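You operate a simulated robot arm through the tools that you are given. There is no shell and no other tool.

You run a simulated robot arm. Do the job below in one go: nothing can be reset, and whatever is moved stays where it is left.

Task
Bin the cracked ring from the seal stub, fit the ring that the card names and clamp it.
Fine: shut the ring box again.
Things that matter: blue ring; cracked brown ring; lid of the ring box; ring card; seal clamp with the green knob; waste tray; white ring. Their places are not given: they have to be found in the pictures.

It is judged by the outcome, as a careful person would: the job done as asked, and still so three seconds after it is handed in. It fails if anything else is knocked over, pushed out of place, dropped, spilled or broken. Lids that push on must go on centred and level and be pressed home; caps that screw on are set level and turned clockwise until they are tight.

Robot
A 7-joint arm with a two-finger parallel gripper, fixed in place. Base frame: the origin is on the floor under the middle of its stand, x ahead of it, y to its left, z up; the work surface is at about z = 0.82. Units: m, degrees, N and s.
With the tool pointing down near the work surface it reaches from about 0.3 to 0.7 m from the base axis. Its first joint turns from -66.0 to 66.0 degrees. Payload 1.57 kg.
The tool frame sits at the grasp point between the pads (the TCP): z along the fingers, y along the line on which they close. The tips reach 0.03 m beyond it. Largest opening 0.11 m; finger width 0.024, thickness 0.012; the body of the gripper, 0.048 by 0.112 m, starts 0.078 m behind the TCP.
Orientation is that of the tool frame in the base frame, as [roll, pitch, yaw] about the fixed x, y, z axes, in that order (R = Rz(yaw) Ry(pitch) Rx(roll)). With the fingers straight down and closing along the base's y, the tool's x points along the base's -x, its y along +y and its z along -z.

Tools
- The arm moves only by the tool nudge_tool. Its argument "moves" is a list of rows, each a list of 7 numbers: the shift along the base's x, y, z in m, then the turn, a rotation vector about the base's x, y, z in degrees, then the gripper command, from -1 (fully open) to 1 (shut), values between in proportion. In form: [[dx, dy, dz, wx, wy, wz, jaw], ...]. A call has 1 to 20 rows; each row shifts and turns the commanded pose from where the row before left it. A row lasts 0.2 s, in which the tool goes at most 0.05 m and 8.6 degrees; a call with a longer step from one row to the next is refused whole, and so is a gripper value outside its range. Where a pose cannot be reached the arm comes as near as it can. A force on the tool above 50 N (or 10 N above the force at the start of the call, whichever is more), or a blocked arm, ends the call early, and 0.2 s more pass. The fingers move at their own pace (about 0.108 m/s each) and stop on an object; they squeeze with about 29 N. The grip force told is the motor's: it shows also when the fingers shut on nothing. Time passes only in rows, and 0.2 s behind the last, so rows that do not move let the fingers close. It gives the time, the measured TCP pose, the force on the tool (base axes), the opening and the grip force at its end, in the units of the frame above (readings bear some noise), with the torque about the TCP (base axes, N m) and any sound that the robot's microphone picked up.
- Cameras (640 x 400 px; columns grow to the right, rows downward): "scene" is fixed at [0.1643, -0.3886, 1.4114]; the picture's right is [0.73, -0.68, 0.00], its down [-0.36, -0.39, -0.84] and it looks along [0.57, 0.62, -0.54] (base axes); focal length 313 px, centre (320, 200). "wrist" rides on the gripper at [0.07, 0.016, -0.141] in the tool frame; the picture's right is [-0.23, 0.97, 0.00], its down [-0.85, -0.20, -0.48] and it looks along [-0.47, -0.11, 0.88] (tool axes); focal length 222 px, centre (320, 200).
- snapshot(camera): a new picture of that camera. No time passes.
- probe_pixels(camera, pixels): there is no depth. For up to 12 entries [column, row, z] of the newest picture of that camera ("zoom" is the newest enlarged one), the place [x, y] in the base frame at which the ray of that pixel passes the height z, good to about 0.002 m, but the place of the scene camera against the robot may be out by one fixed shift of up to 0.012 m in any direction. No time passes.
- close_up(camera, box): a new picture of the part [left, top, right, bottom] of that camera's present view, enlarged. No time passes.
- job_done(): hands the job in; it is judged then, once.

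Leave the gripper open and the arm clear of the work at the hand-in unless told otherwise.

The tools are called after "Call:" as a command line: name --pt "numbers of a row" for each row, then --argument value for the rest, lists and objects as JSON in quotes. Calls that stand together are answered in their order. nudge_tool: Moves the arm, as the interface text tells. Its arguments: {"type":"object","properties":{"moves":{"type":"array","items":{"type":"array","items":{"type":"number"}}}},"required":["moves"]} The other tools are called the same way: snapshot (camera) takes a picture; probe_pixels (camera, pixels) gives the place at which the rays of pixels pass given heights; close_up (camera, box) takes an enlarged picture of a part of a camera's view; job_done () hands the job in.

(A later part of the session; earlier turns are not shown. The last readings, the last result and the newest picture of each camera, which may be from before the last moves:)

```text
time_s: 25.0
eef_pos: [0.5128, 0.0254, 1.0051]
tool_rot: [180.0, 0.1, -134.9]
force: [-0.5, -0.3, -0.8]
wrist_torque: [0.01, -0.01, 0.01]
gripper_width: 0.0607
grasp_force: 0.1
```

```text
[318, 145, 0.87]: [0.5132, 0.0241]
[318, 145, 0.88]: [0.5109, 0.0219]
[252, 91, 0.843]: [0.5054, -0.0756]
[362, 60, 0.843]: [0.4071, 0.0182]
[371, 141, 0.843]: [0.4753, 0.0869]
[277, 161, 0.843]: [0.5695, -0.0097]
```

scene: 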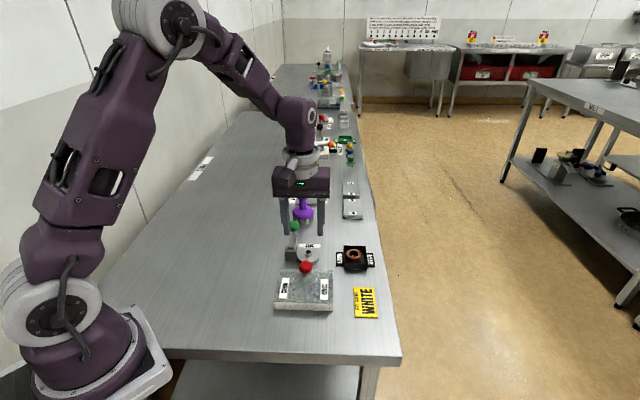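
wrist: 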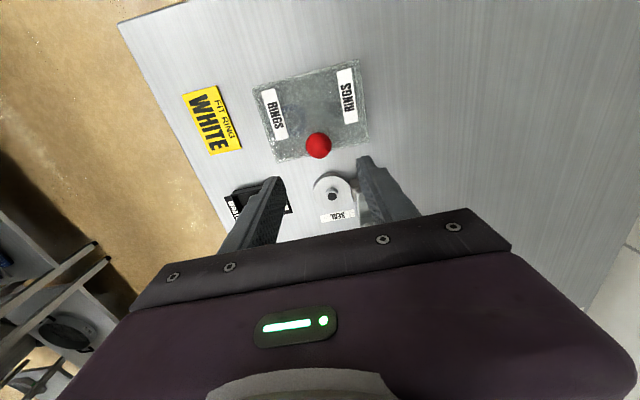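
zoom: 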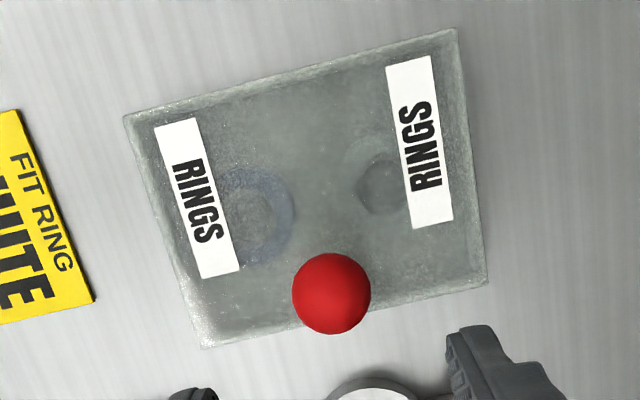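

Knob centre ≈ (0.511,0.024,0.875); lid top ≈ 0.843. The blue ring lies under the tray-side label, the pale (white) one under the other. I descend with jaws at 0.06 around the red knob, TCP z ≈ 0.883, and close on it.

Call:
nudge_tool --pt "-0.0015 -0.0012 -0.03 0 0 0 -0.1" --pt "0 0 -0.03 0 0 0 -0.1" --pt "0 0 -0.03 0 0 0 -0.1" --pt "0 0 -0.02 0 0 0 -0.1" --pt "0 0 -0.011 0 0 0 -0.1" --pt "0 0 0 0 0 0 -0.1"

Call:
snapshot --camera "wrist"

Call:
close_up --camera "scene" --box '[265, 235, 345, 315]'

```text
time_s: 26.4
eef_pos: [0.5114, 0.0249, 0.8857]
tool_rot: [-180.0, 0.0, -135.0]
force: [-0.1, 0.8, -0.1]
wrist_torque: [0.0, 0.02, 0.01]
gripper_width: 0.0606
grasp_force: 0.1
```

```text
taken
```

wrist: 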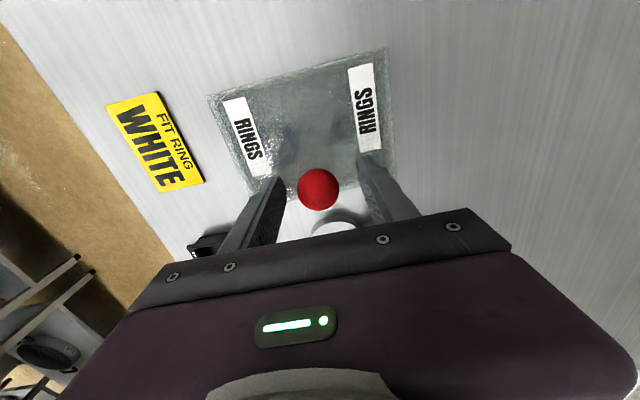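

```text
5.00 times, centred on (305, 275) of scene
```

zoom: 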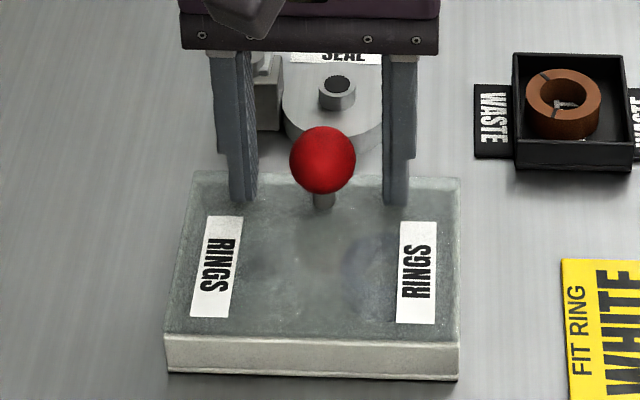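

Fingers straddle the red knob. I close and then raise by 4 mm to feel how the lid moves.

Call:
nudge_tool --pt "0 0 -0.001 0 0 0 0.2" --pt "0 0 0 0 0 0 0.8" --pt "0 0 0 0 0 0 0.8" --pt "0 0 0.002 0 0 0 0.8" --pt "0 0 0.002 0 0 0 0.8" --pt "0 0 0 0 0 0 0.8"

Call:
close_up --camera "scene" --box '[265, 235, 345, 315]'

Call:
snapshot --camera "wrist"

```text
time_s: 27.8
eef_pos: [0.5107, 0.0238, 0.8877]
tool_rot: [-180.0, -0.1, -135.0]
force: [18.8, -20.1, -37.2]
wrist_torque: [-0.18, 0.12, -0.06]
gripper_width: 0.0315
grasp_force: 40.3
```

```text
5.00 times, centred on (305, 275) of scene
```

zoom: 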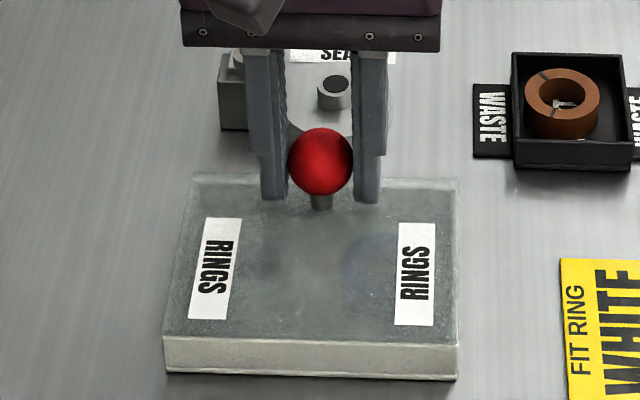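

```text
taken
```

wrist: 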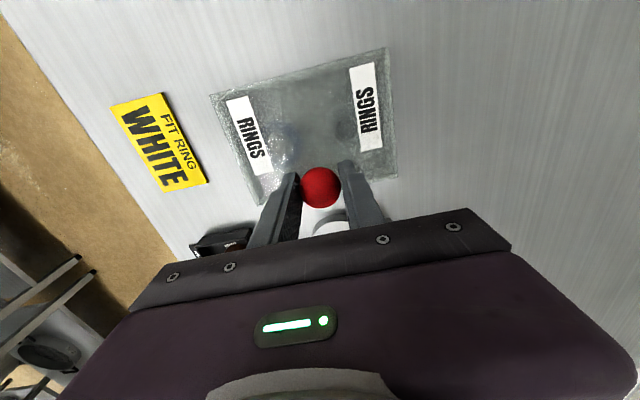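

The tool reads −37 N downward and a sideways force: the lid resists a straight lift, so it could be a hinge or press fit. I look closely at the edges before going further.

Call:
close_up --camera "scene" --box '[270, 290, 340, 320]'

Call:
close_up --camera "wrist" --box '[200, 40, 410, 220]'

Call:
close_up --camera "scene" --box '[285, 260, 325, 285]'

```text
9.14 times, centred on (305, 305) of scene
```

zoom: 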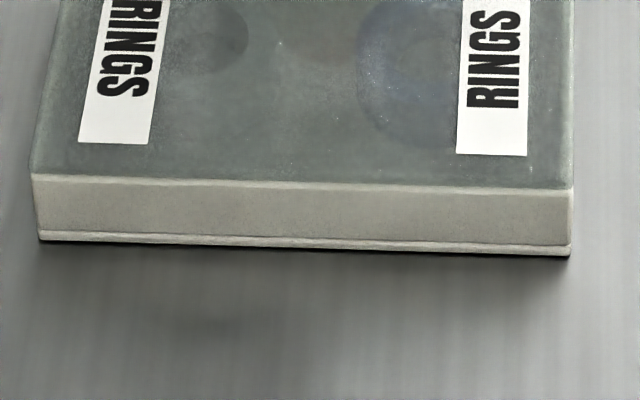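

```text
2.22 times, centred on (305, 130) of wrist
```

zoom: 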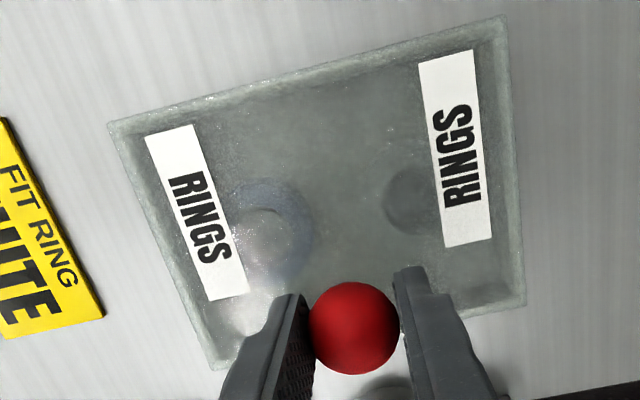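

```text
16.00 times, centred on (305, 272) of scene
```

zoom: 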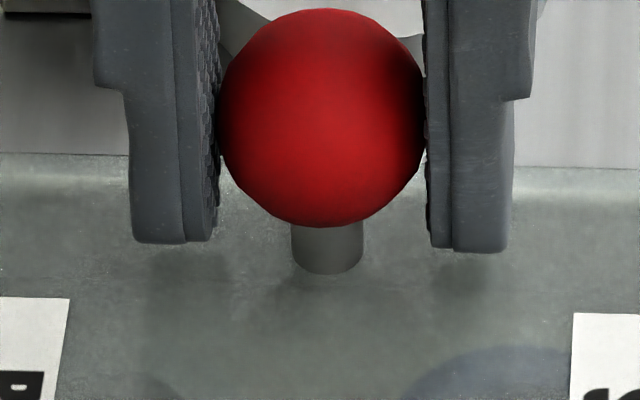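

I compare with the earlier enlarged view of the same area to see whether lid or box has shifted.

Call:
close_up --camera "scene" --box '[265, 255, 345, 320]'

```text
6.15 times, centred on (305, 288) of scene
```

zoom: 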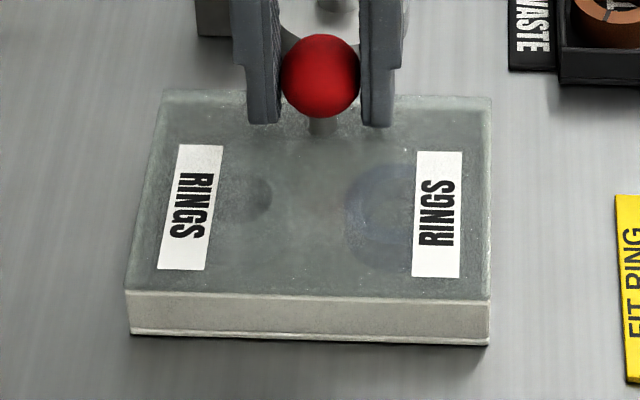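

The lid seems to have shifted only ~1 mm sideways (play), no rise seen. I relieve the side force by moving 1 mm in the +x−y direction, then raise 2 mm more and read the force.

Call:
nudge_tool --pt "0.0008 -0.0008 0 0 0 0 0.8" --pt "0 0 0 0 0 0 0.8"

Call:
nudge_tool --pt "0 0 0.001 0 0 0 0.8" --pt "0 0 0.001 0 0 0 0.8"

Call:
close_up --camera "scene" --box '[265, 255, 345, 320]'

```text
time_s: 28.4
eef_pos: [0.5115, 0.0233, 0.8877]
tool_rot: [179.9, 0.0, -135.0]
force: [13.0, -13.2, -35.2]
wrist_torque: [-0.11, 0.02, -0.1]
gripper_width: 0.0315
grasp_force: 40.2
```

```text
time_s: 29.0
eef_pos: [0.5111, 0.0246, 0.8908]
tool_rot: [179.9, 0.0, -135.0]
force: [12.7, -12.5, -37.6]
wrist_torque: [-0.01, -0.11, -0.02]
gripper_width: 0.0311
grasp_force: 40.2
```

```text
6.15 times, centred on (305, 288) of scene
```

zoom: 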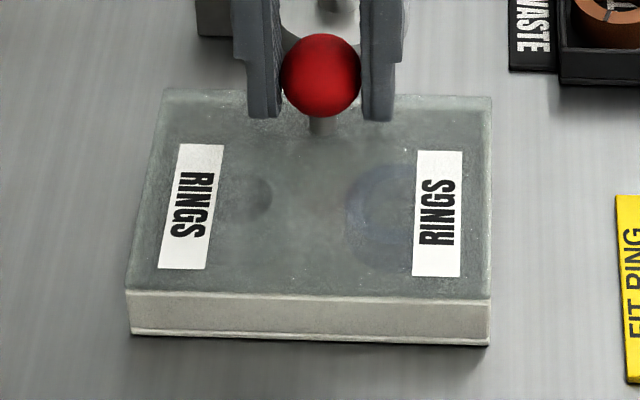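

The fingers slip up along the knob while the lid stays down at 37 N: it does not lift. The knob's off-centre place suggests a sliding lid. I lower back to remove the vertical pull and try sliding gently toward −x−y (away from the stub) by 4 mm.

Call:
nudge_tool --pt "0 0 -0.003 0 0 0 0.8" --pt "0.0005 -0.0005 -0.003 0 0 0 0.8" --pt "0 0 0 0 0 0 0.8"

Call:
nudge_tool --pt "-0.0014 -0.0014 0 0 0 0 0.8" --pt "-0.0014 -0.0014 0 0 0 0 0.8"

Call:
close_up --camera "scene" --box '[265, 255, 345, 320]'

```text
time_s: 29.8
eef_pos: [0.5122, 0.0256, 0.8854]
tool_rot: [-179.8, 0.3, -134.9]
force: [1.9, -0.3, 36.2]
wrist_torque: [0.07, -0.07, 0.01]
gripper_width: 0.0315
grasp_force: 40.2
```

```text
time_s: 30.4
eef_pos: [0.5097, 0.0212, 0.8837]
tool_rot: [179.9, 0.2, -135.0]
force: [2.3, -1.2, 35.1]
wrist_torque: [0.21, -0.32, 0.02]
gripper_width: 0.0317
grasp_force: 40.3
```

```text
6.15 times, centred on (305, 288) of scene
```

zoom: 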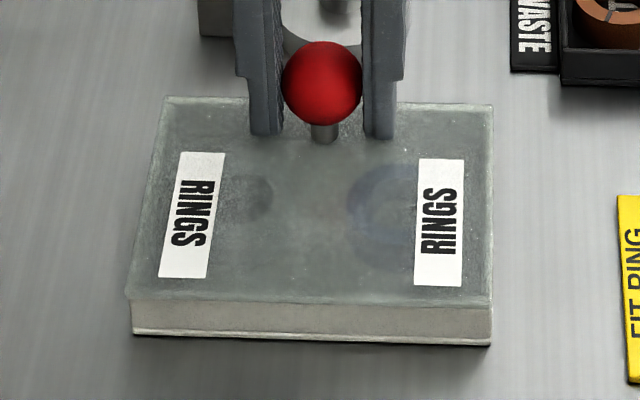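

The lid slid about 4 mm toward −x−y with hardly any force while the box stayed: it is a sliding lid. I take off the vertical load and slide on in 5 mm steps.

Call:
nudge_tool --pt "0 0 0.0015 0 0 0 0.8" --pt "-0.0035 -0.0035 0 0 0 0 0.8" --pt "-0.0035 -0.0035 0 0 0 0 0.8" --pt "-0.0035 -0.0035 0 0 0 0 0.8" --pt "-0.0035 -0.0035 0 0 0 0 0.8" --pt "0 0 0 0 0 0 0.8"

Call:
close_up --camera "scene" --box '[255, 245, 345, 335]'

```text
time_s: 31.8
eef_pos: [0.4955, 0.0066, 0.8838]
tool_rot: [179.9, -0.1, -135.0]
force: [9.0, -9.3, -38.4]
wrist_torque: [0.04, -0.01, 0.0]
gripper_width: 0.0313
grasp_force: 39.8
```

```text
4.44 times, centred on (300, 290) of scene
```

zoom: 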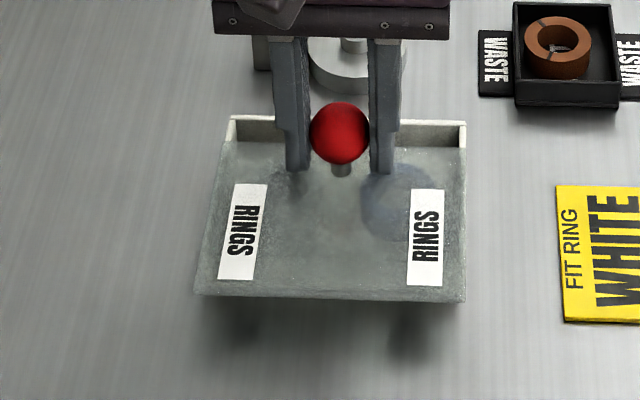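

It slides cleanly; the back of the box interior is open. I go on another 4 cm.

Call:
nudge_tool --pt "-0.0035 -0.0035 -0.0007 0 0 0 0.8" --pt "-0.0035 -0.0035 0 0 0 0 0.8" --pt "-0.0035 -0.0035 0 0 0 0 0.8" --pt "-0.0035 -0.0035 0 0 0 0 0.8" --pt "-0.0035 -0.0035 0 0 0 0 0.8" --pt "-0.0035 -0.0035 0 0 0 0 0.8" --pt "-0.0035 -0.0035 0 0 0 0 0.8" --pt "-0.0035 -0.0035 0 0 0 0 0.8" --pt "0 0 0 0 0 0 0.8"

Call:
close_up --camera "scene" --box '[245, 245, 345, 345]'

```text
time_s: 33.8
eef_pos: [0.4657, -0.0206, 0.8852]
tool_rot: [180.0, -0.1, -134.9]
force: [-0.2, 1.3, -34.8]
wrist_torque: [0.1, -0.06, 0.06]
gripper_width: 0.0314
grasp_force: 40.3
```

```text
4.00 times, centred on (295, 295) of scene
```

zoom: 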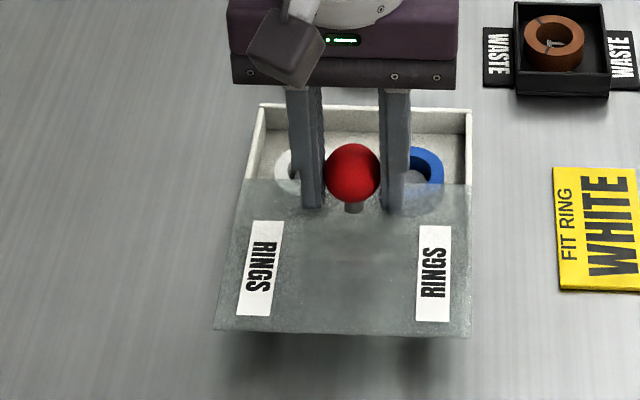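

White and blue rings show partly. I slide 2 cm more to expose them wholly.

Call:
nudge_tool --pt "-0.0035 -0.0035 0 0 0 0 0.8" --pt "-0.0035 -0.0035 0 0 0 0 0.8" --pt "-0.0035 -0.0035 0 0 0 0 0.8" --pt "-0.0035 -0.0035 0 0 0 0 0.8" --pt "0 0 0 0 0 0 0.8"

Call:
close_up --camera "scene" --box '[245, 245, 345, 345]'

Call:
snapshot --camera "wrist"

```text
time_s: 35.0
eef_pos: [0.452, -0.0361, 0.8849]
tool_rot: [180.0, 0.0, -134.9]
force: [-14.7, 14.3, -12.6]
wrist_torque: [0.08, 0.33, 0.0]
gripper_width: 0.0315
grasp_force: 40.2
```

```text
4.00 times, centred on (295, 295) of scene
```

zoom: 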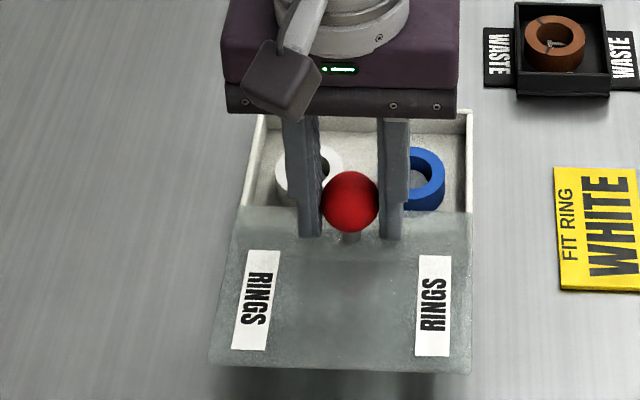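

```text
taken
```

wrist: 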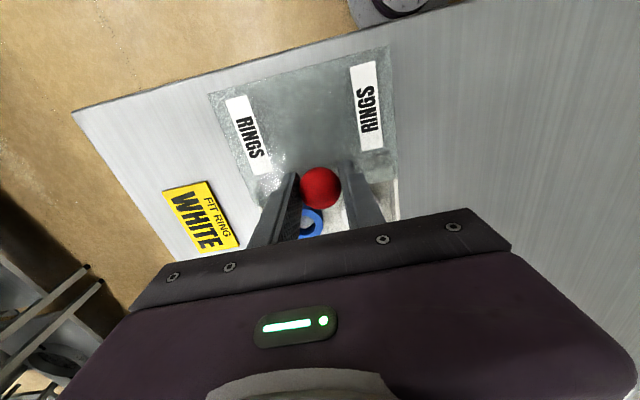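

The rings are nearly free. I slide another 1 cm (easing the small side force) to give room for the fingers.

Call:
nudge_tool --pt "-0.004 -0.003 0 0 0 0 0.8" --pt "-0.0035 -0.0035 0 0 0 0 0.8" --pt "0 0 0 0 0 0 0.8"

Call:
close_up --camera "scene" --box '[245, 245, 345, 345]'

```text
time_s: 35.8
eef_pos: [0.4454, -0.0419, 0.8839]
tool_rot: [-180.0, -0.1, -135.0]
force: [-15.0, 15.3, -4.9]
wrist_torque: [0.39, -0.15, 0.16]
gripper_width: 0.0314
grasp_force: 40.4
```

```text
4.00 times, centred on (295, 295) of scene
```

zoom: 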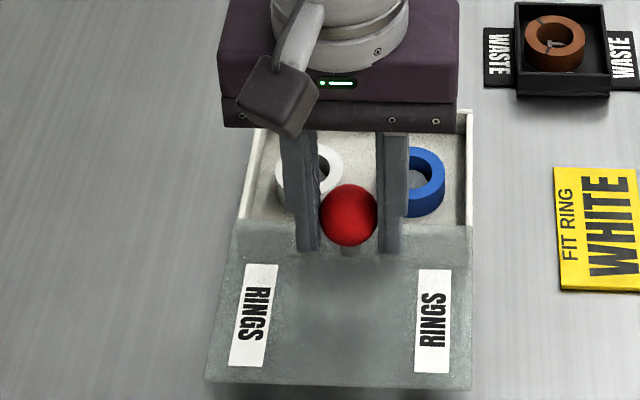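

The lid's rear edge is now right at the box's front edge, i.e. nearly fully out. To keep it well guided I slide it back 1.5 cm before letting go.

Call:
nudge_tool --pt "0.0028 0.0042 0 0 0 0 0.8" --pt "0.0035 0.0035 0 0 0 0 0.8" --pt "0.0035 0.0035 0 0 0 0 0.8" --pt "0 0 0 0 0 0 0.8"

Call:
close_up --camera "scene" --box '[245, 245, 345, 345]'

```text
time_s: 36.8
eef_pos: [0.4581, -0.0309, 0.8851]
tool_rot: [-179.7, 0.2, -135.1]
force: [5.1, -5.7, 19.3]
wrist_torque: [-0.46, 0.32, -0.11]
gripper_width: 0.0312
grasp_force: 40.4
```

```text
4.00 times, centred on (295, 295) of scene
```

zoom: 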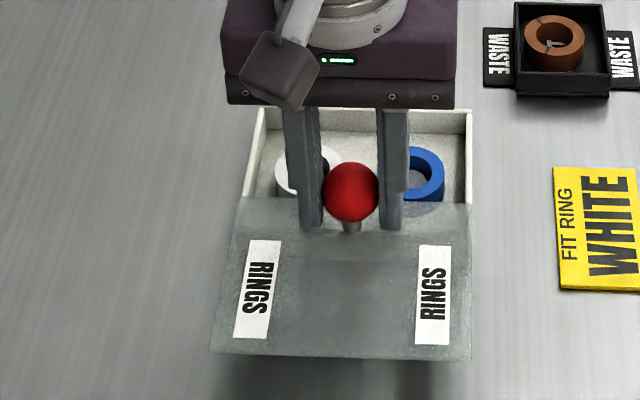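

That is a bit too far back over the rings; I slide out 7 mm again, then release and rise while watching the lid.

Call:
nudge_tool --pt "-0.0028 -0.0028 0 0 0 0 0.8" --pt "-0.0027 -0.0027 0 0 0 0 0.8" --pt "0 0 0 0 0 0 0.8" --pt "0 0 0 0 0 0 0.2" --pt "0 0 0 0 0 0 0.1" --pt "0 0 0 0 0 0 0"

Call:
close_up --camera "scene" --box '[245, 245, 345, 345]'

```text
time_s: 38.2
eef_pos: [0.4489, -0.0359, 0.8844]
tool_rot: [180.0, 0.0, -135.0]
force: [-0.1, 0.1, 0.3]
wrist_torque: [0.02, 0.0, 0.0]
gripper_width: 0.0552
grasp_force: 0.0
```

```text
4.00 times, centred on (295, 295) of scene
```

zoom: 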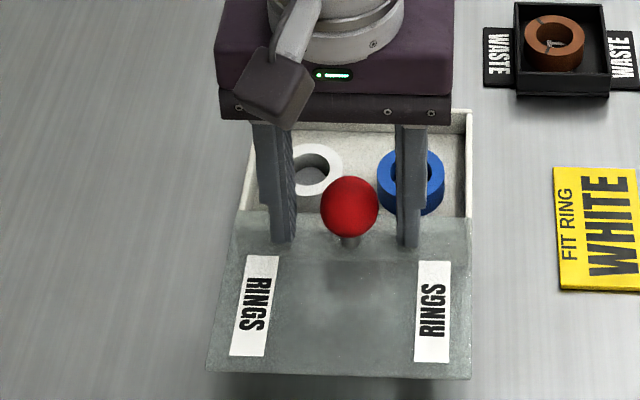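

The lid stays in place with the jaws open. I rise straight up and look at the box from above.

Call:
nudge_tool --pt "0 0 0.02 0 0 0 0" --pt "0 0 0.03 0 0 0 0" --pt "0 0 0.04 0 0 0 0" --pt "0 0 0.02 0 0 0 0" --pt "0.01 0.012 0 0 0 0 -0.1" --pt "0.01 0.012 0 0 0 0 -0.1" --pt "0.01 0.012 0 0 0 0 -0.1" --pt "0.005 0.01 0 0 0 0 -0.1" --pt "0 0 0 0 0 0 -0.1"

Call:
snapshot --camera "wrist"

Call:
close_up --camera "scene" --box '[245, 245, 345, 345]'

```text
time_s: 40.2
eef_pos: [0.4838, 0.0097, 0.9946]
tool_rot: [-180.0, 0.0, -135.0]
force: [0.5, -0.5, 0.3]
wrist_torque: [-0.03, -0.01, -0.01]
gripper_width: 0.0604
grasp_force: 0.2
```

```text
taken
```

wrist: 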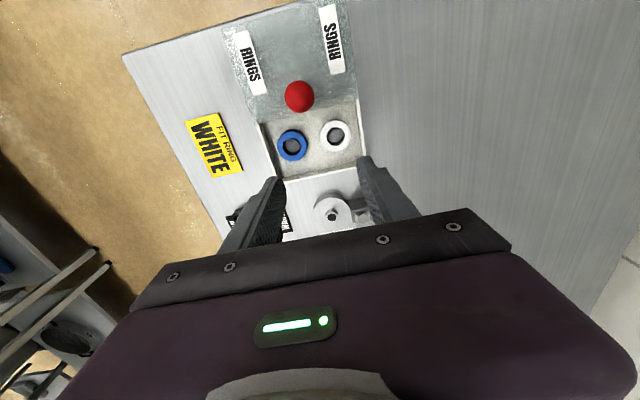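

```text
4.00 times, centred on (295, 295) of scene
```

zoom: 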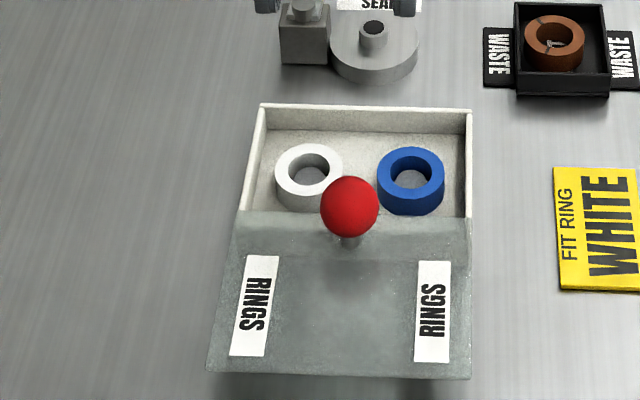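

The box is open, both rings in clear view. I enlarge the wrist view on the box and probe.

Call:
close_up --camera "wrist" --box '[240, 60, 390, 190]'

```text
3.08 times, centred on (315, 125) of wrist
```

zoom: 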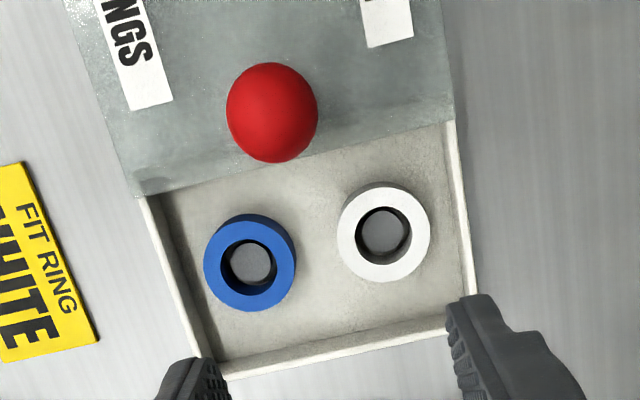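

White ring's top centre is at zoom (384,236). I probe it, its edges, and the box walls.

Call:
probe_pixels --camera "zoom" --pixels '[[384, 236, 0.84], [337, 236, 0.84], [431, 236, 0.84], [384, 189, 0.84], [384, 283, 0.84], [452, 122, 0.843], [476, 300, 0.843], [225, 375, 0.843], [140, 195, 0.843], [250, 262, 0.84], [271, 112, 0.875], [136, 193, 0.845]]'

Call:
probe_pixels --camera "scene" --pixels '[[292, 288, 0.84]]'

```text
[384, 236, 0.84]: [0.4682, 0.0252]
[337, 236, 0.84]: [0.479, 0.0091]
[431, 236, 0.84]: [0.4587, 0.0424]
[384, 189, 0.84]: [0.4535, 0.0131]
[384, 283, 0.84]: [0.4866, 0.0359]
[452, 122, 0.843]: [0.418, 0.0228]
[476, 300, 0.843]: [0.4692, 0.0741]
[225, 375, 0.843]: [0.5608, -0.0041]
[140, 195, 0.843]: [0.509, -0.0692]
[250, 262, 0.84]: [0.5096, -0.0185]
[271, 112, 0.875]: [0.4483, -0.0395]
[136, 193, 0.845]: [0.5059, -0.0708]
```

```text
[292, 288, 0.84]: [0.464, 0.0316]
```

White ring centre ≈ (0.469,0.0252); the gaps to the back wall (~0.023) and to the lid edge (~0.018) suit jaws closing along the x+y direction. I turn the tool −90° above the ring and open the jaws narrowly.

Call:
nudge_tool --pt "-0.002 0.002 0 0 0 -8.2 0" --pt "-0.002 0.002 0 0 0 -8.2 0" --pt "-0.002 0.002 0 0 0 -8.2 0" --pt "-0.002 0.002 0 0 0 -8.2 0" --pt "-0.002 0.002 0 0 0 -8.2 0" --pt "-0.002 0.002 0 0 0 -8.2 0" --pt "-0.002 0.002 0 0 0 -8.2 0.1" --pt "-0.001 0.0015 0 0 0 -8.2 0.1" --pt "0 0 -0.01 0 0 -8.2 0.15" --pt "0 0 -0.01 0 0 -8.2 0.15" --pt "0 0 -0.01 0 0 -8 0.15" --pt "0 0 0 0 0 0 0.15"

Call:
snapshot --camera "wrist"

Call:
close_up --camera "wrist" --box '[250, 90, 400, 220]'

```text
time_s: 42.8
eef_pos: [0.4702, 0.0251, 0.9635]
tool_rot: [-179.9, -0.1, 135.0]
force: [0.2, -0.2, 0.2]
wrist_torque: [-0.02, -0.02, 0.02]
gripper_width: 0.047
grasp_force: 0.2
```

```text
taken
```

wrist: 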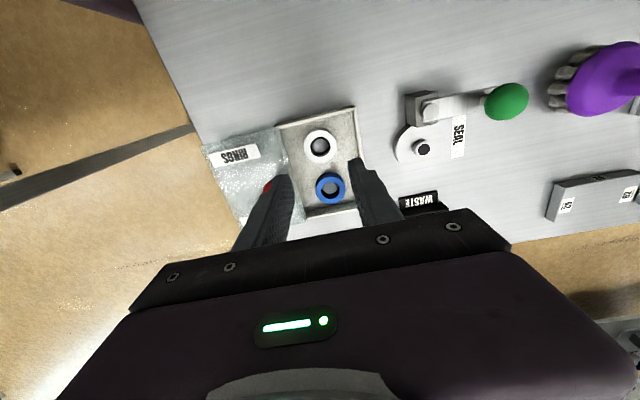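

```text
3.08 times, centred on (325, 155) of wrist
```

zoom: 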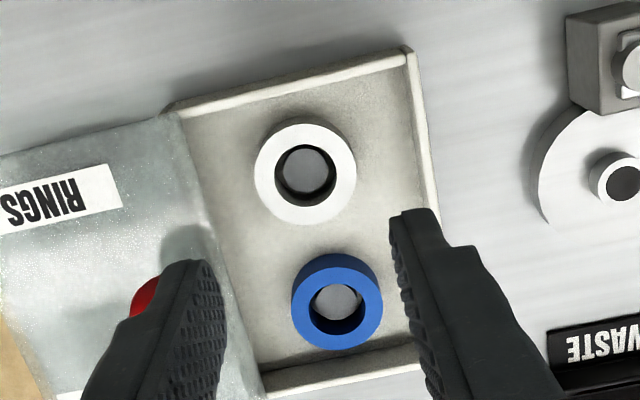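

I probe the white ring (zoom centre (305,174)), the lid edge and back wall from this new view.

Call:
probe_pixels --camera "zoom" --pixels '[[305, 174, 0.84], [254, 174, 0.84], [357, 174, 0.84], [305, 123, 0.84], [305, 225, 0.84], [183, 120, 0.843], [225, 260, 0.843], [408, 60, 0.843], [430, 190, 0.843], [300, 75, 0.843], [305, 174, 0.836], [610, 178, 0.845]]'

```text
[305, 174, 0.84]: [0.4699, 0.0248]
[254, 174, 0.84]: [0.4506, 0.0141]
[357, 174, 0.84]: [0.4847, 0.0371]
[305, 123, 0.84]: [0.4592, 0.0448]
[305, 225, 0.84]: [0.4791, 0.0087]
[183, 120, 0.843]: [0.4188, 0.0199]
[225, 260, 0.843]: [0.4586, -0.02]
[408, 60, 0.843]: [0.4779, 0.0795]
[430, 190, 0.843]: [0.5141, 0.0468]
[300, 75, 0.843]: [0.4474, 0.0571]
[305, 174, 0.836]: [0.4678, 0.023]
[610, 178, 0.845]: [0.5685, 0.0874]
```

White ring (0.469,0.025) confirmed from two views; lid edge 0.039 and back wall 0.043 away, so jaws at 0.047 fit. I descend in stages and check.

Call:
nudge_tool --pt "-0.001 0 -0.03 0 0 0 0.15" --pt "0 0 -0.03 0 0 0 0.15" --pt "0 0 -0.015 0 0 0 0.15" --pt "0 0 0 0 0 0 0.15"

Call:
snapshot --camera "wrist"

Call:
close_up --camera "scene" --box '[260, 250, 340, 320]'

```text
time_s: 43.8
eef_pos: [0.4705, 0.0244, 0.8891]
tool_rot: [-180.0, 0.0, 135.0]
force: [0.2, 0.0, 0.8]
wrist_torque: [0.0, 0.01, -0.05]
gripper_width: 0.0467
grasp_force: 0.0
```

```text
taken
```

wrist: 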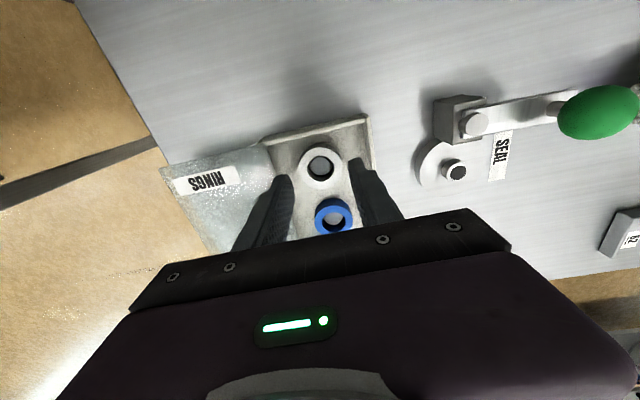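

```text
5.71 times, centred on (300, 285) of scene
```

zoom: 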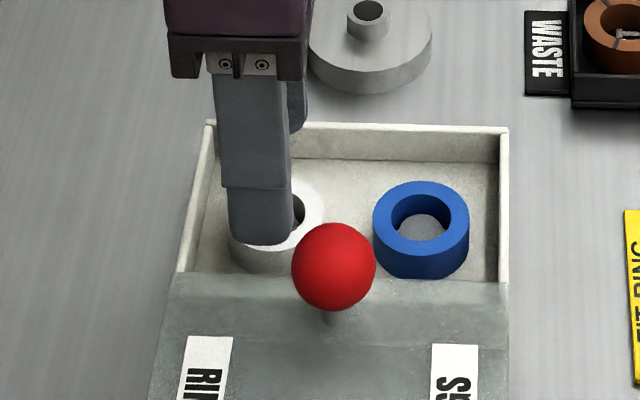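

I check the finger positions against the lid edge and the ring in the enlarged wrist view.

Call:
close_up --camera "wrist" --box '[240, 110, 400, 240]'

Call:
probe_pixels --camera "wrist" --pixels '[[320, 167, 0.84], [320, 167, 0.836]]'

```text
3.08 times, centred on (320, 175) of wrist
```

zoom: 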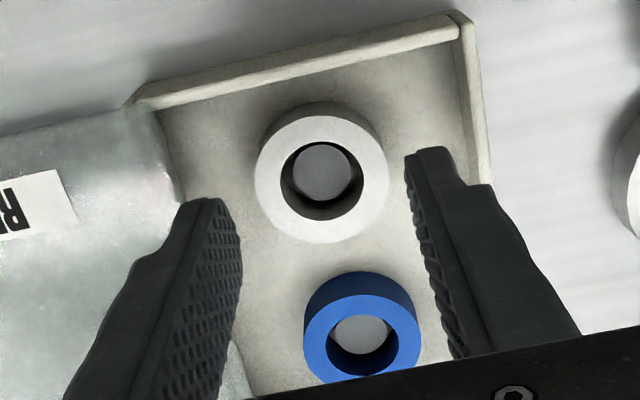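

```text
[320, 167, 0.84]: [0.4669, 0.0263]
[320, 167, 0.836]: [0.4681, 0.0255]
```

The clearance looks right. I shift 2 mm sideways and lower to TCP z ≈ 0.860 in small steps, watching the force.

Call:
nudge_tool --pt "-0.0018 0.0008 -0.006 0 0 0 0.15" --pt "0 0 -0.008 0 0 0 0.15" --pt "0 0 -0.008 0 0 0 0.15" --pt "0 0 -0.006 0 0 0 0.15" --pt "0 0 0 0 0 0 0.15"

Call:
snapshot --camera "wrist"

Call:
close_up --camera "scene" --box '[260, 250, 340, 320]'

```text
time_s: 45.0
eef_pos: [0.4671, 0.026, 0.8624]
tool_rot: [-180.0, -0.1, 135.1]
force: [0.1, 0.7, 0.0]
wrist_torque: [-0.01, 0.01, 0.03]
gripper_width: 0.0465
grasp_force: 0.0
```

```text
taken
```

wrist: 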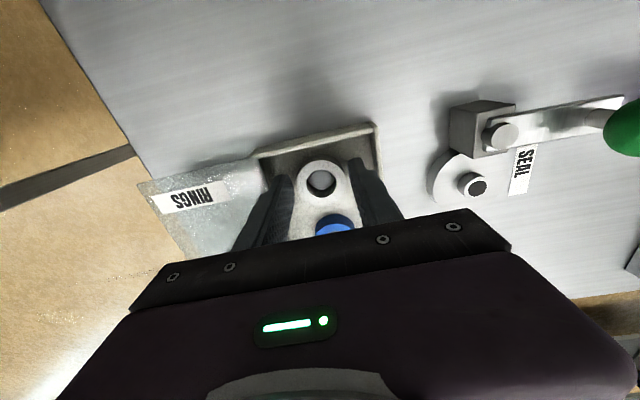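

```text
5.71 times, centred on (300, 285) of scene
```

zoom: 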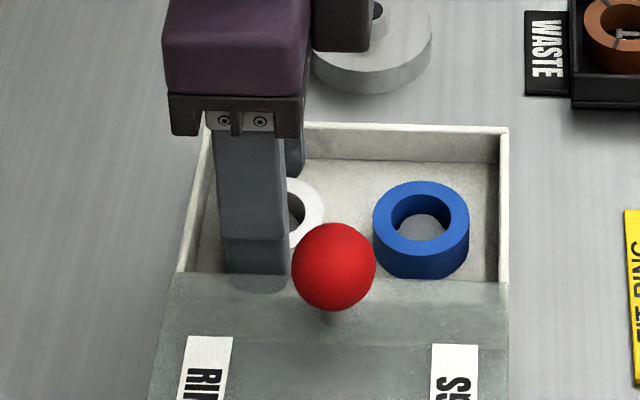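

The fingers are inside the box either side of the white ring, no contact. I lower 3 mm more and close.

Call:
nudge_tool --pt "0 0 -0.003 0 0 0 0.15" --pt "0 0 0 0 0 0 0.3" --pt "0 0 0 0 0 0 0.7" --pt "0 0 0 0 0 0 0.7"

Call:
snapshot --camera "wrist"

```text
time_s: 46.0
eef_pos: [0.4674, 0.0264, 0.8594]
tool_rot: [180.0, -0.1, 134.9]
force: [-0.4, -0.9, 3.6]
wrist_torque: [-0.08, 0.02, 0.03]
gripper_width: 0.0382
grasp_force: 29.2
```

```text
taken
```

wrist: 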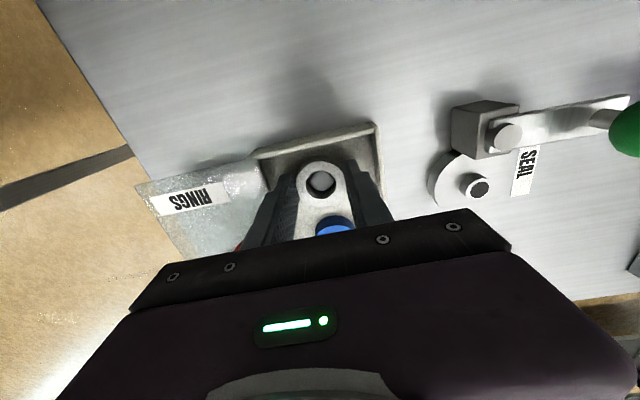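

The white ring is gripped (0.038). I lift it straight out of the box.

Call:
nudge_tool --pt "0 0 0.008 0 0 0 0.7" --pt "0 0 0.012 0 0 0 0.7" --pt "0 0 0.02 0 0 0 0.7" --pt "0 0 0.03 0 0 0 0.7" --pt "0 0 0.03 0 0 0 0.7" --pt "0 0 0 0 0 0 0.7"

Call:
snapshot --camera "wrist"

Call:
close_up --camera "scene" --box '[245, 225, 345, 345]'

```text
time_s: 47.4
eef_pos: [0.4662, 0.0256, 0.9603]
tool_rot: [180.0, 0.0, 135.0]
force: [0.6, 0.1, 0.2]
wrist_torque: [-0.02, 0.01, 0.0]
gripper_width: 0.0383
grasp_force: 29.5
```

```text
taken
```

wrist: 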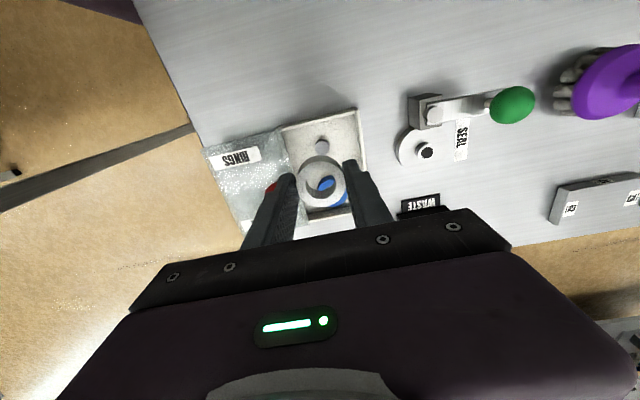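

```text
3.33 times, centred on (295, 285) of scene
```

zoom: 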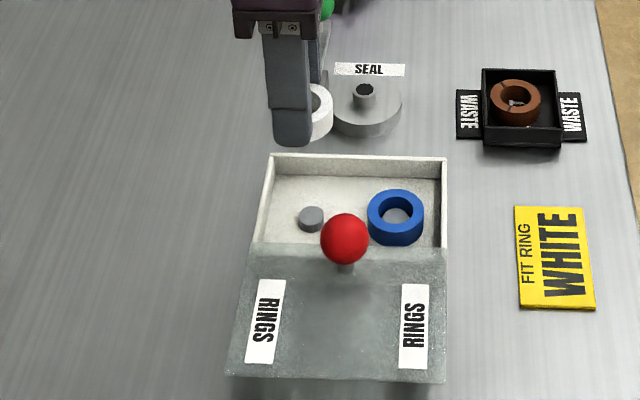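

The white ring is out (it sat on a small locating peg). I carry it over the stub, to the reference (0.5757,0.0897), staying at this height.

Call:
nudge_tool --pt "0.0219 0.0128 0.004 0 0 0 0.7" --pt "0.0219 0.0128 0 0 0 0 0.7" --pt "0.0219 0.0128 0 0 0 0 0.7" --pt "0.0219 0.0128 0 0 0 0 0.7" --pt "0.0219 0.0128 0 0 0 0 0.7" --pt "0 0 0 0 0 0 0.7"

Call:
snapshot --camera "wrist"

Call:
close_up --camera "wrist" --box '[270, 110, 370, 220]'

```text
time_s: 48.8
eef_pos: [0.5757, 0.0903, 0.9627]
tool_rot: [-180.0, 0.1, 135.0]
force: [0.4, 0.7, 0.2]
wrist_torque: [0.02, 0.0, 0.01]
gripper_width: 0.038
grasp_force: 29.5
```

```text
taken
```

wrist: 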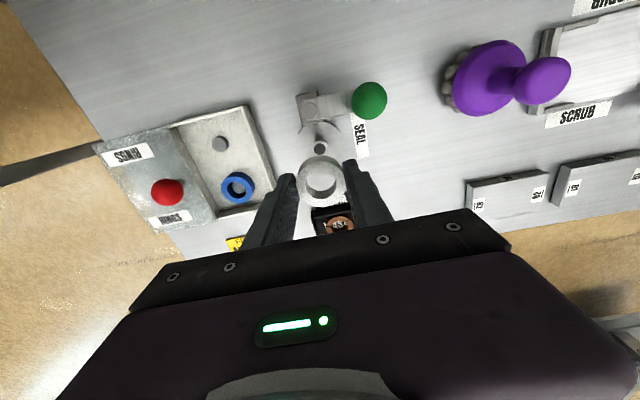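

```text
3.64 times, centred on (320, 165) of wrist
```

zoom: 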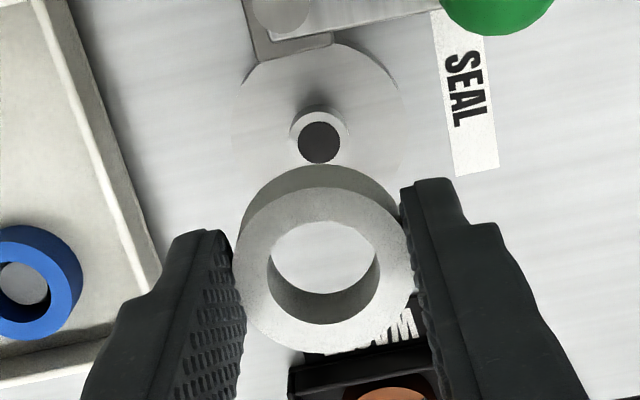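

I see the peg's dark centre at zoom (319,142) and the held ring's top centre about (322,268). I probe both.

Call:
probe_pixels --camera "zoom" --pixels '[[319, 142, 0.84], [319, 142, 0.845], [319, 142, 0.85], [322, 268, 0.943], [322, 268, 0.945], [233, 268, 0.943], [411, 268, 0.943], [322, 185, 0.943], [322, 352, 0.943], [322, 255, 0.943]]'

```text
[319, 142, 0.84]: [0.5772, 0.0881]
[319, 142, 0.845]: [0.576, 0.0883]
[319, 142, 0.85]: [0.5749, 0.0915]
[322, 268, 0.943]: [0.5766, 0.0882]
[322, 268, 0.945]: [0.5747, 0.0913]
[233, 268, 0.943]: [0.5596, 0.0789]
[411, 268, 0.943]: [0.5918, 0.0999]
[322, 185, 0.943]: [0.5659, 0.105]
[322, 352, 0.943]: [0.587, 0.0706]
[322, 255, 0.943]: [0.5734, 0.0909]
```

The ring is over the peg within about 1 mm. I lower to TCP z ≈ 0.893 (ring bottom ≈ 0.857, still above the peg top) and check alignment again.

Call:
nudge_tool --pt "0 0 -0.025 0 0 0 0.7" --pt "0 0 -0.025 0 0 0 0.7" --pt "0 0 -0.02 0 0 0 0.7" --pt "0 0 0 0 0 0 0.7"

Call:
close_up --camera "wrist" --box '[270, 110, 370, 220]'

Call:
close_up --camera "scene" --box '[285, 225, 345, 270]'

```text
time_s: 49.8
eef_pos: [0.5751, 0.09, 0.8929]
tool_rot: [-180.0, 0.0, 135.1]
force: [0.4, -0.3, -0.4]
wrist_torque: [0.01, 0.04, 0.0]
gripper_width: 0.0384
grasp_force: 29.1
```

```text
3.64 times, centred on (320, 165) of wrist
```

zoom: 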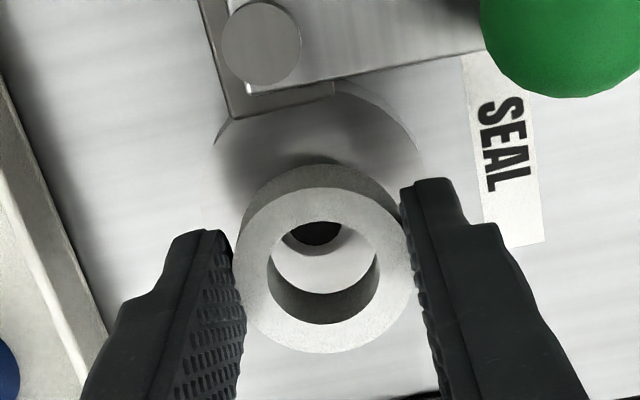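

```text
8.89 times, centred on (315, 248) of scene
```

zoom: 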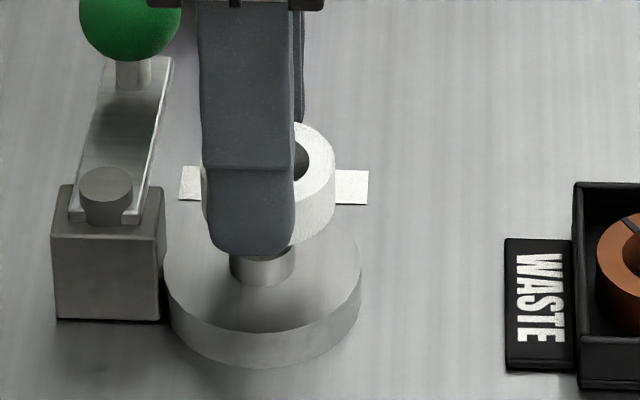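

Through the bore the peg's dark top appears a little left of the ring centre (about 2 mm). I take finer enlargements to correct.

Call:
close_up --camera "scene" --box '[300, 235, 330, 260]'

Call:
close_up --camera "wrist" --box '[290, 150, 350, 210]'

```text
16.00 times, centred on (315, 248) of scene
```

zoom: 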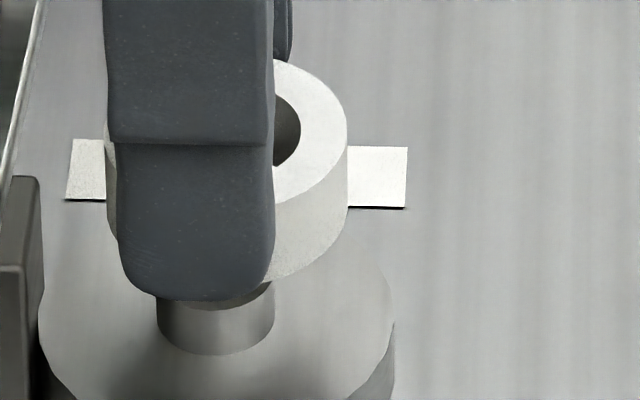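

```text
6.67 times, centred on (320, 180) of wrist
```

zoom: 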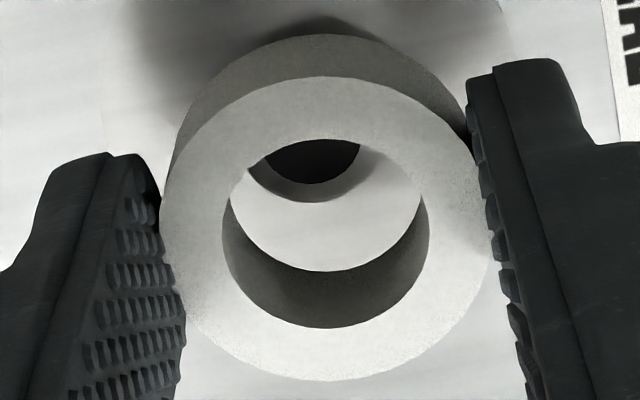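

Measured: peg ⌀ ≈ 0.0196, bore ≈ 0.024. The ring must move about 1.8 mm along −x−y and 1.2 mm along −x+y: total (−0.0022, −0.0004). I apply that and look again.

Call:
nudge_tool --pt "-0.0022 -0.0004 0 0 0 0 0.7" --pt "0 0 0 0 0 0 0.7"

Call:
close_up --camera "scene" --box '[300, 235, 330, 260]'

Call:
close_up --camera "wrist" --box '[290, 150, 350, 210]'

```text
time_s: 50.4
eef_pos: [0.5732, 0.0894, 0.8938]
tool_rot: [-179.9, 0.0, 135.0]
force: [-0.1, 0.0, -0.2]
wrist_torque: [0.0, 0.02, 0.0]
gripper_width: 0.0383
grasp_force: 29.1
```

```text
16.00 times, centred on (315, 248) of scene
```

zoom: 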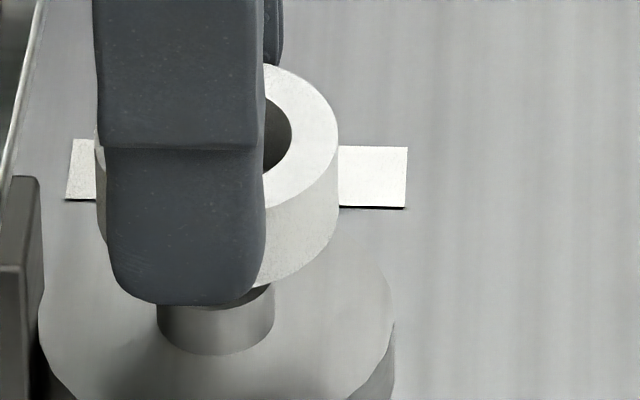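

```text
6.67 times, centred on (320, 180) of wrist
```

zoom: 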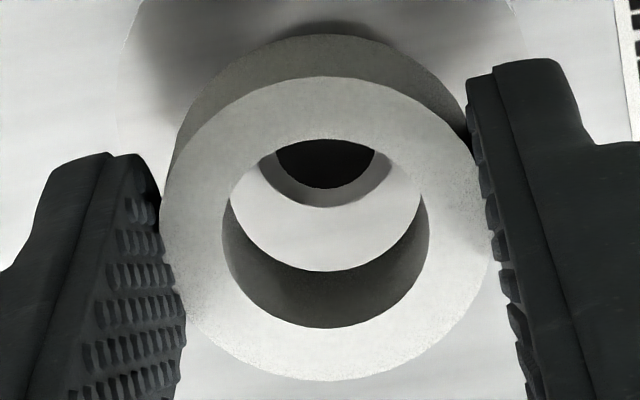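

Now both views show the ring centred over the peg (scene: ring 217 vs peg 216; wrist: 325 vs 326). I lower slowly over the peg.

Call:
nudge_tool --pt "0 0 -0.005 0 0 0 0.7" --pt "0 0 -0.005 0 0 0 0.7" --pt "0 0 -0.004 0 0 0 0.7" --pt "0 0 0 0 0 0 0.7"

Call:
close_up --camera "wrist" --box '[290, 150, 350, 210]'

Call:
close_up --camera "scene" --box '[300, 235, 330, 260]'

```text
time_s: 51.4
eef_pos: [0.5742, 0.0899, 0.8779]
tool_rot: [180.0, 0.0, 135.0]
force: [0.5, -0.6, -0.3]
wrist_torque: [-0.02, 0.0, 0.03]
gripper_width: 0.0382
grasp_force: 29.1
```

```text
6.67 times, centred on (320, 180) of wrist
```

zoom: 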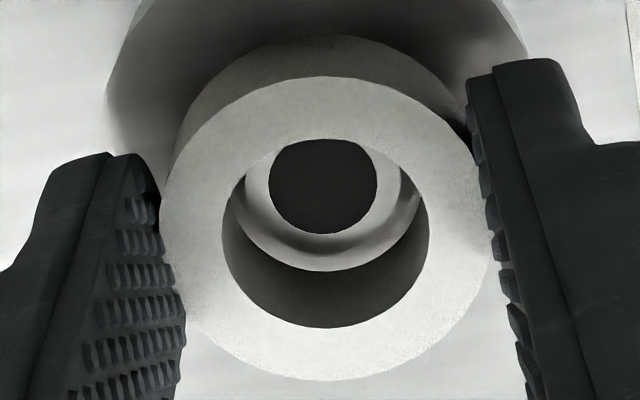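

```text
16.00 times, centred on (315, 248) of scene
```

zoom: 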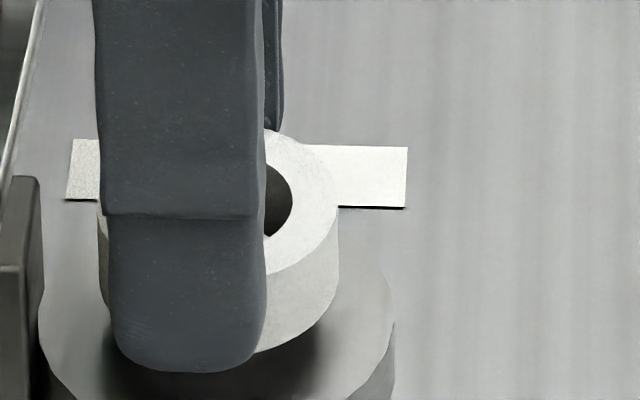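

The peg is inside the bore, concentric. I keep lowering in 2–3 mm steps till the ring seats on the disc.

Call:
nudge_tool --pt "0 0 -0.003 0 0 0 0.7" --pt "0 0 -0.003 0 0 0 0.7" --pt "0 0 -0.002 0 0 0 0.7" --pt "0 0 0 0 0 0 0.7"

Call:
close_up --camera "scene" --box '[300, 235, 330, 260]'

```text
time_s: 52.4
eef_pos: [0.5754, 0.09, 0.8713]
tool_rot: [-180.0, 0.0, 135.1]
force: [0.8, 0.6, 0.2]
wrist_torque: [0.02, -0.02, 0.01]
gripper_width: 0.0379
grasp_force: 29.0
```

```text
16.00 times, centred on (315, 248) of scene
```

zoom: 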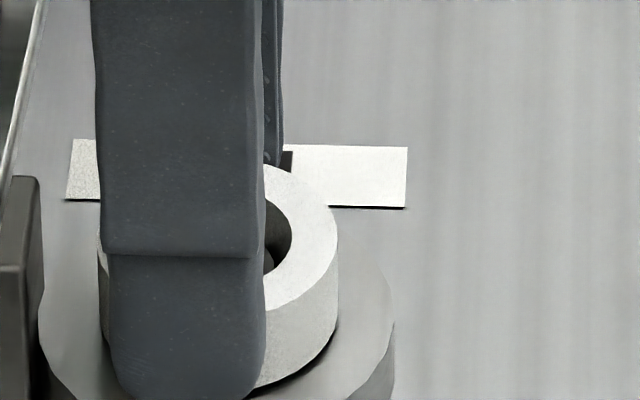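

Almost seated (a thin shadow gap remains). I lower 2 mm more at a time.

Call:
nudge_tool --pt "0 0 -0.0015 0 0 0 0.7" --pt "0 0 -0.0015 0 0 0 0.7" --pt "0 0 0 0 0 0 0.7"

Call:
close_up --camera "scene" --box '[300, 240, 330, 265]'

```text
time_s: 53.2
eef_pos: [0.5741, 0.0896, 0.8694]
tool_rot: [179.8, 0.1, 135.1]
force: [-7.0, 1.2, 38.9]
wrist_torque: [-0.1, 0.25, -0.01]
gripper_width: 0.038
grasp_force: 29.7
```

```text
16.00 times, centred on (315, 252) of scene
```

zoom: 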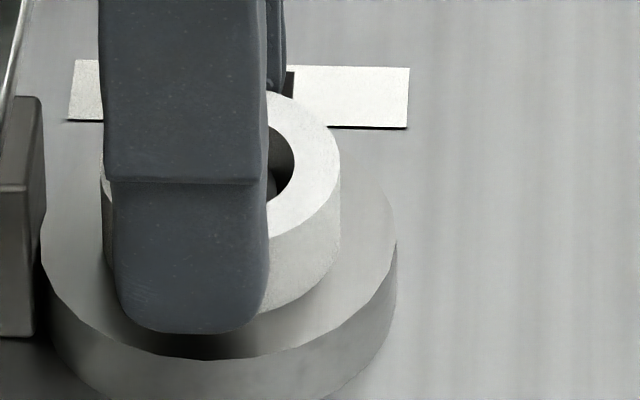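

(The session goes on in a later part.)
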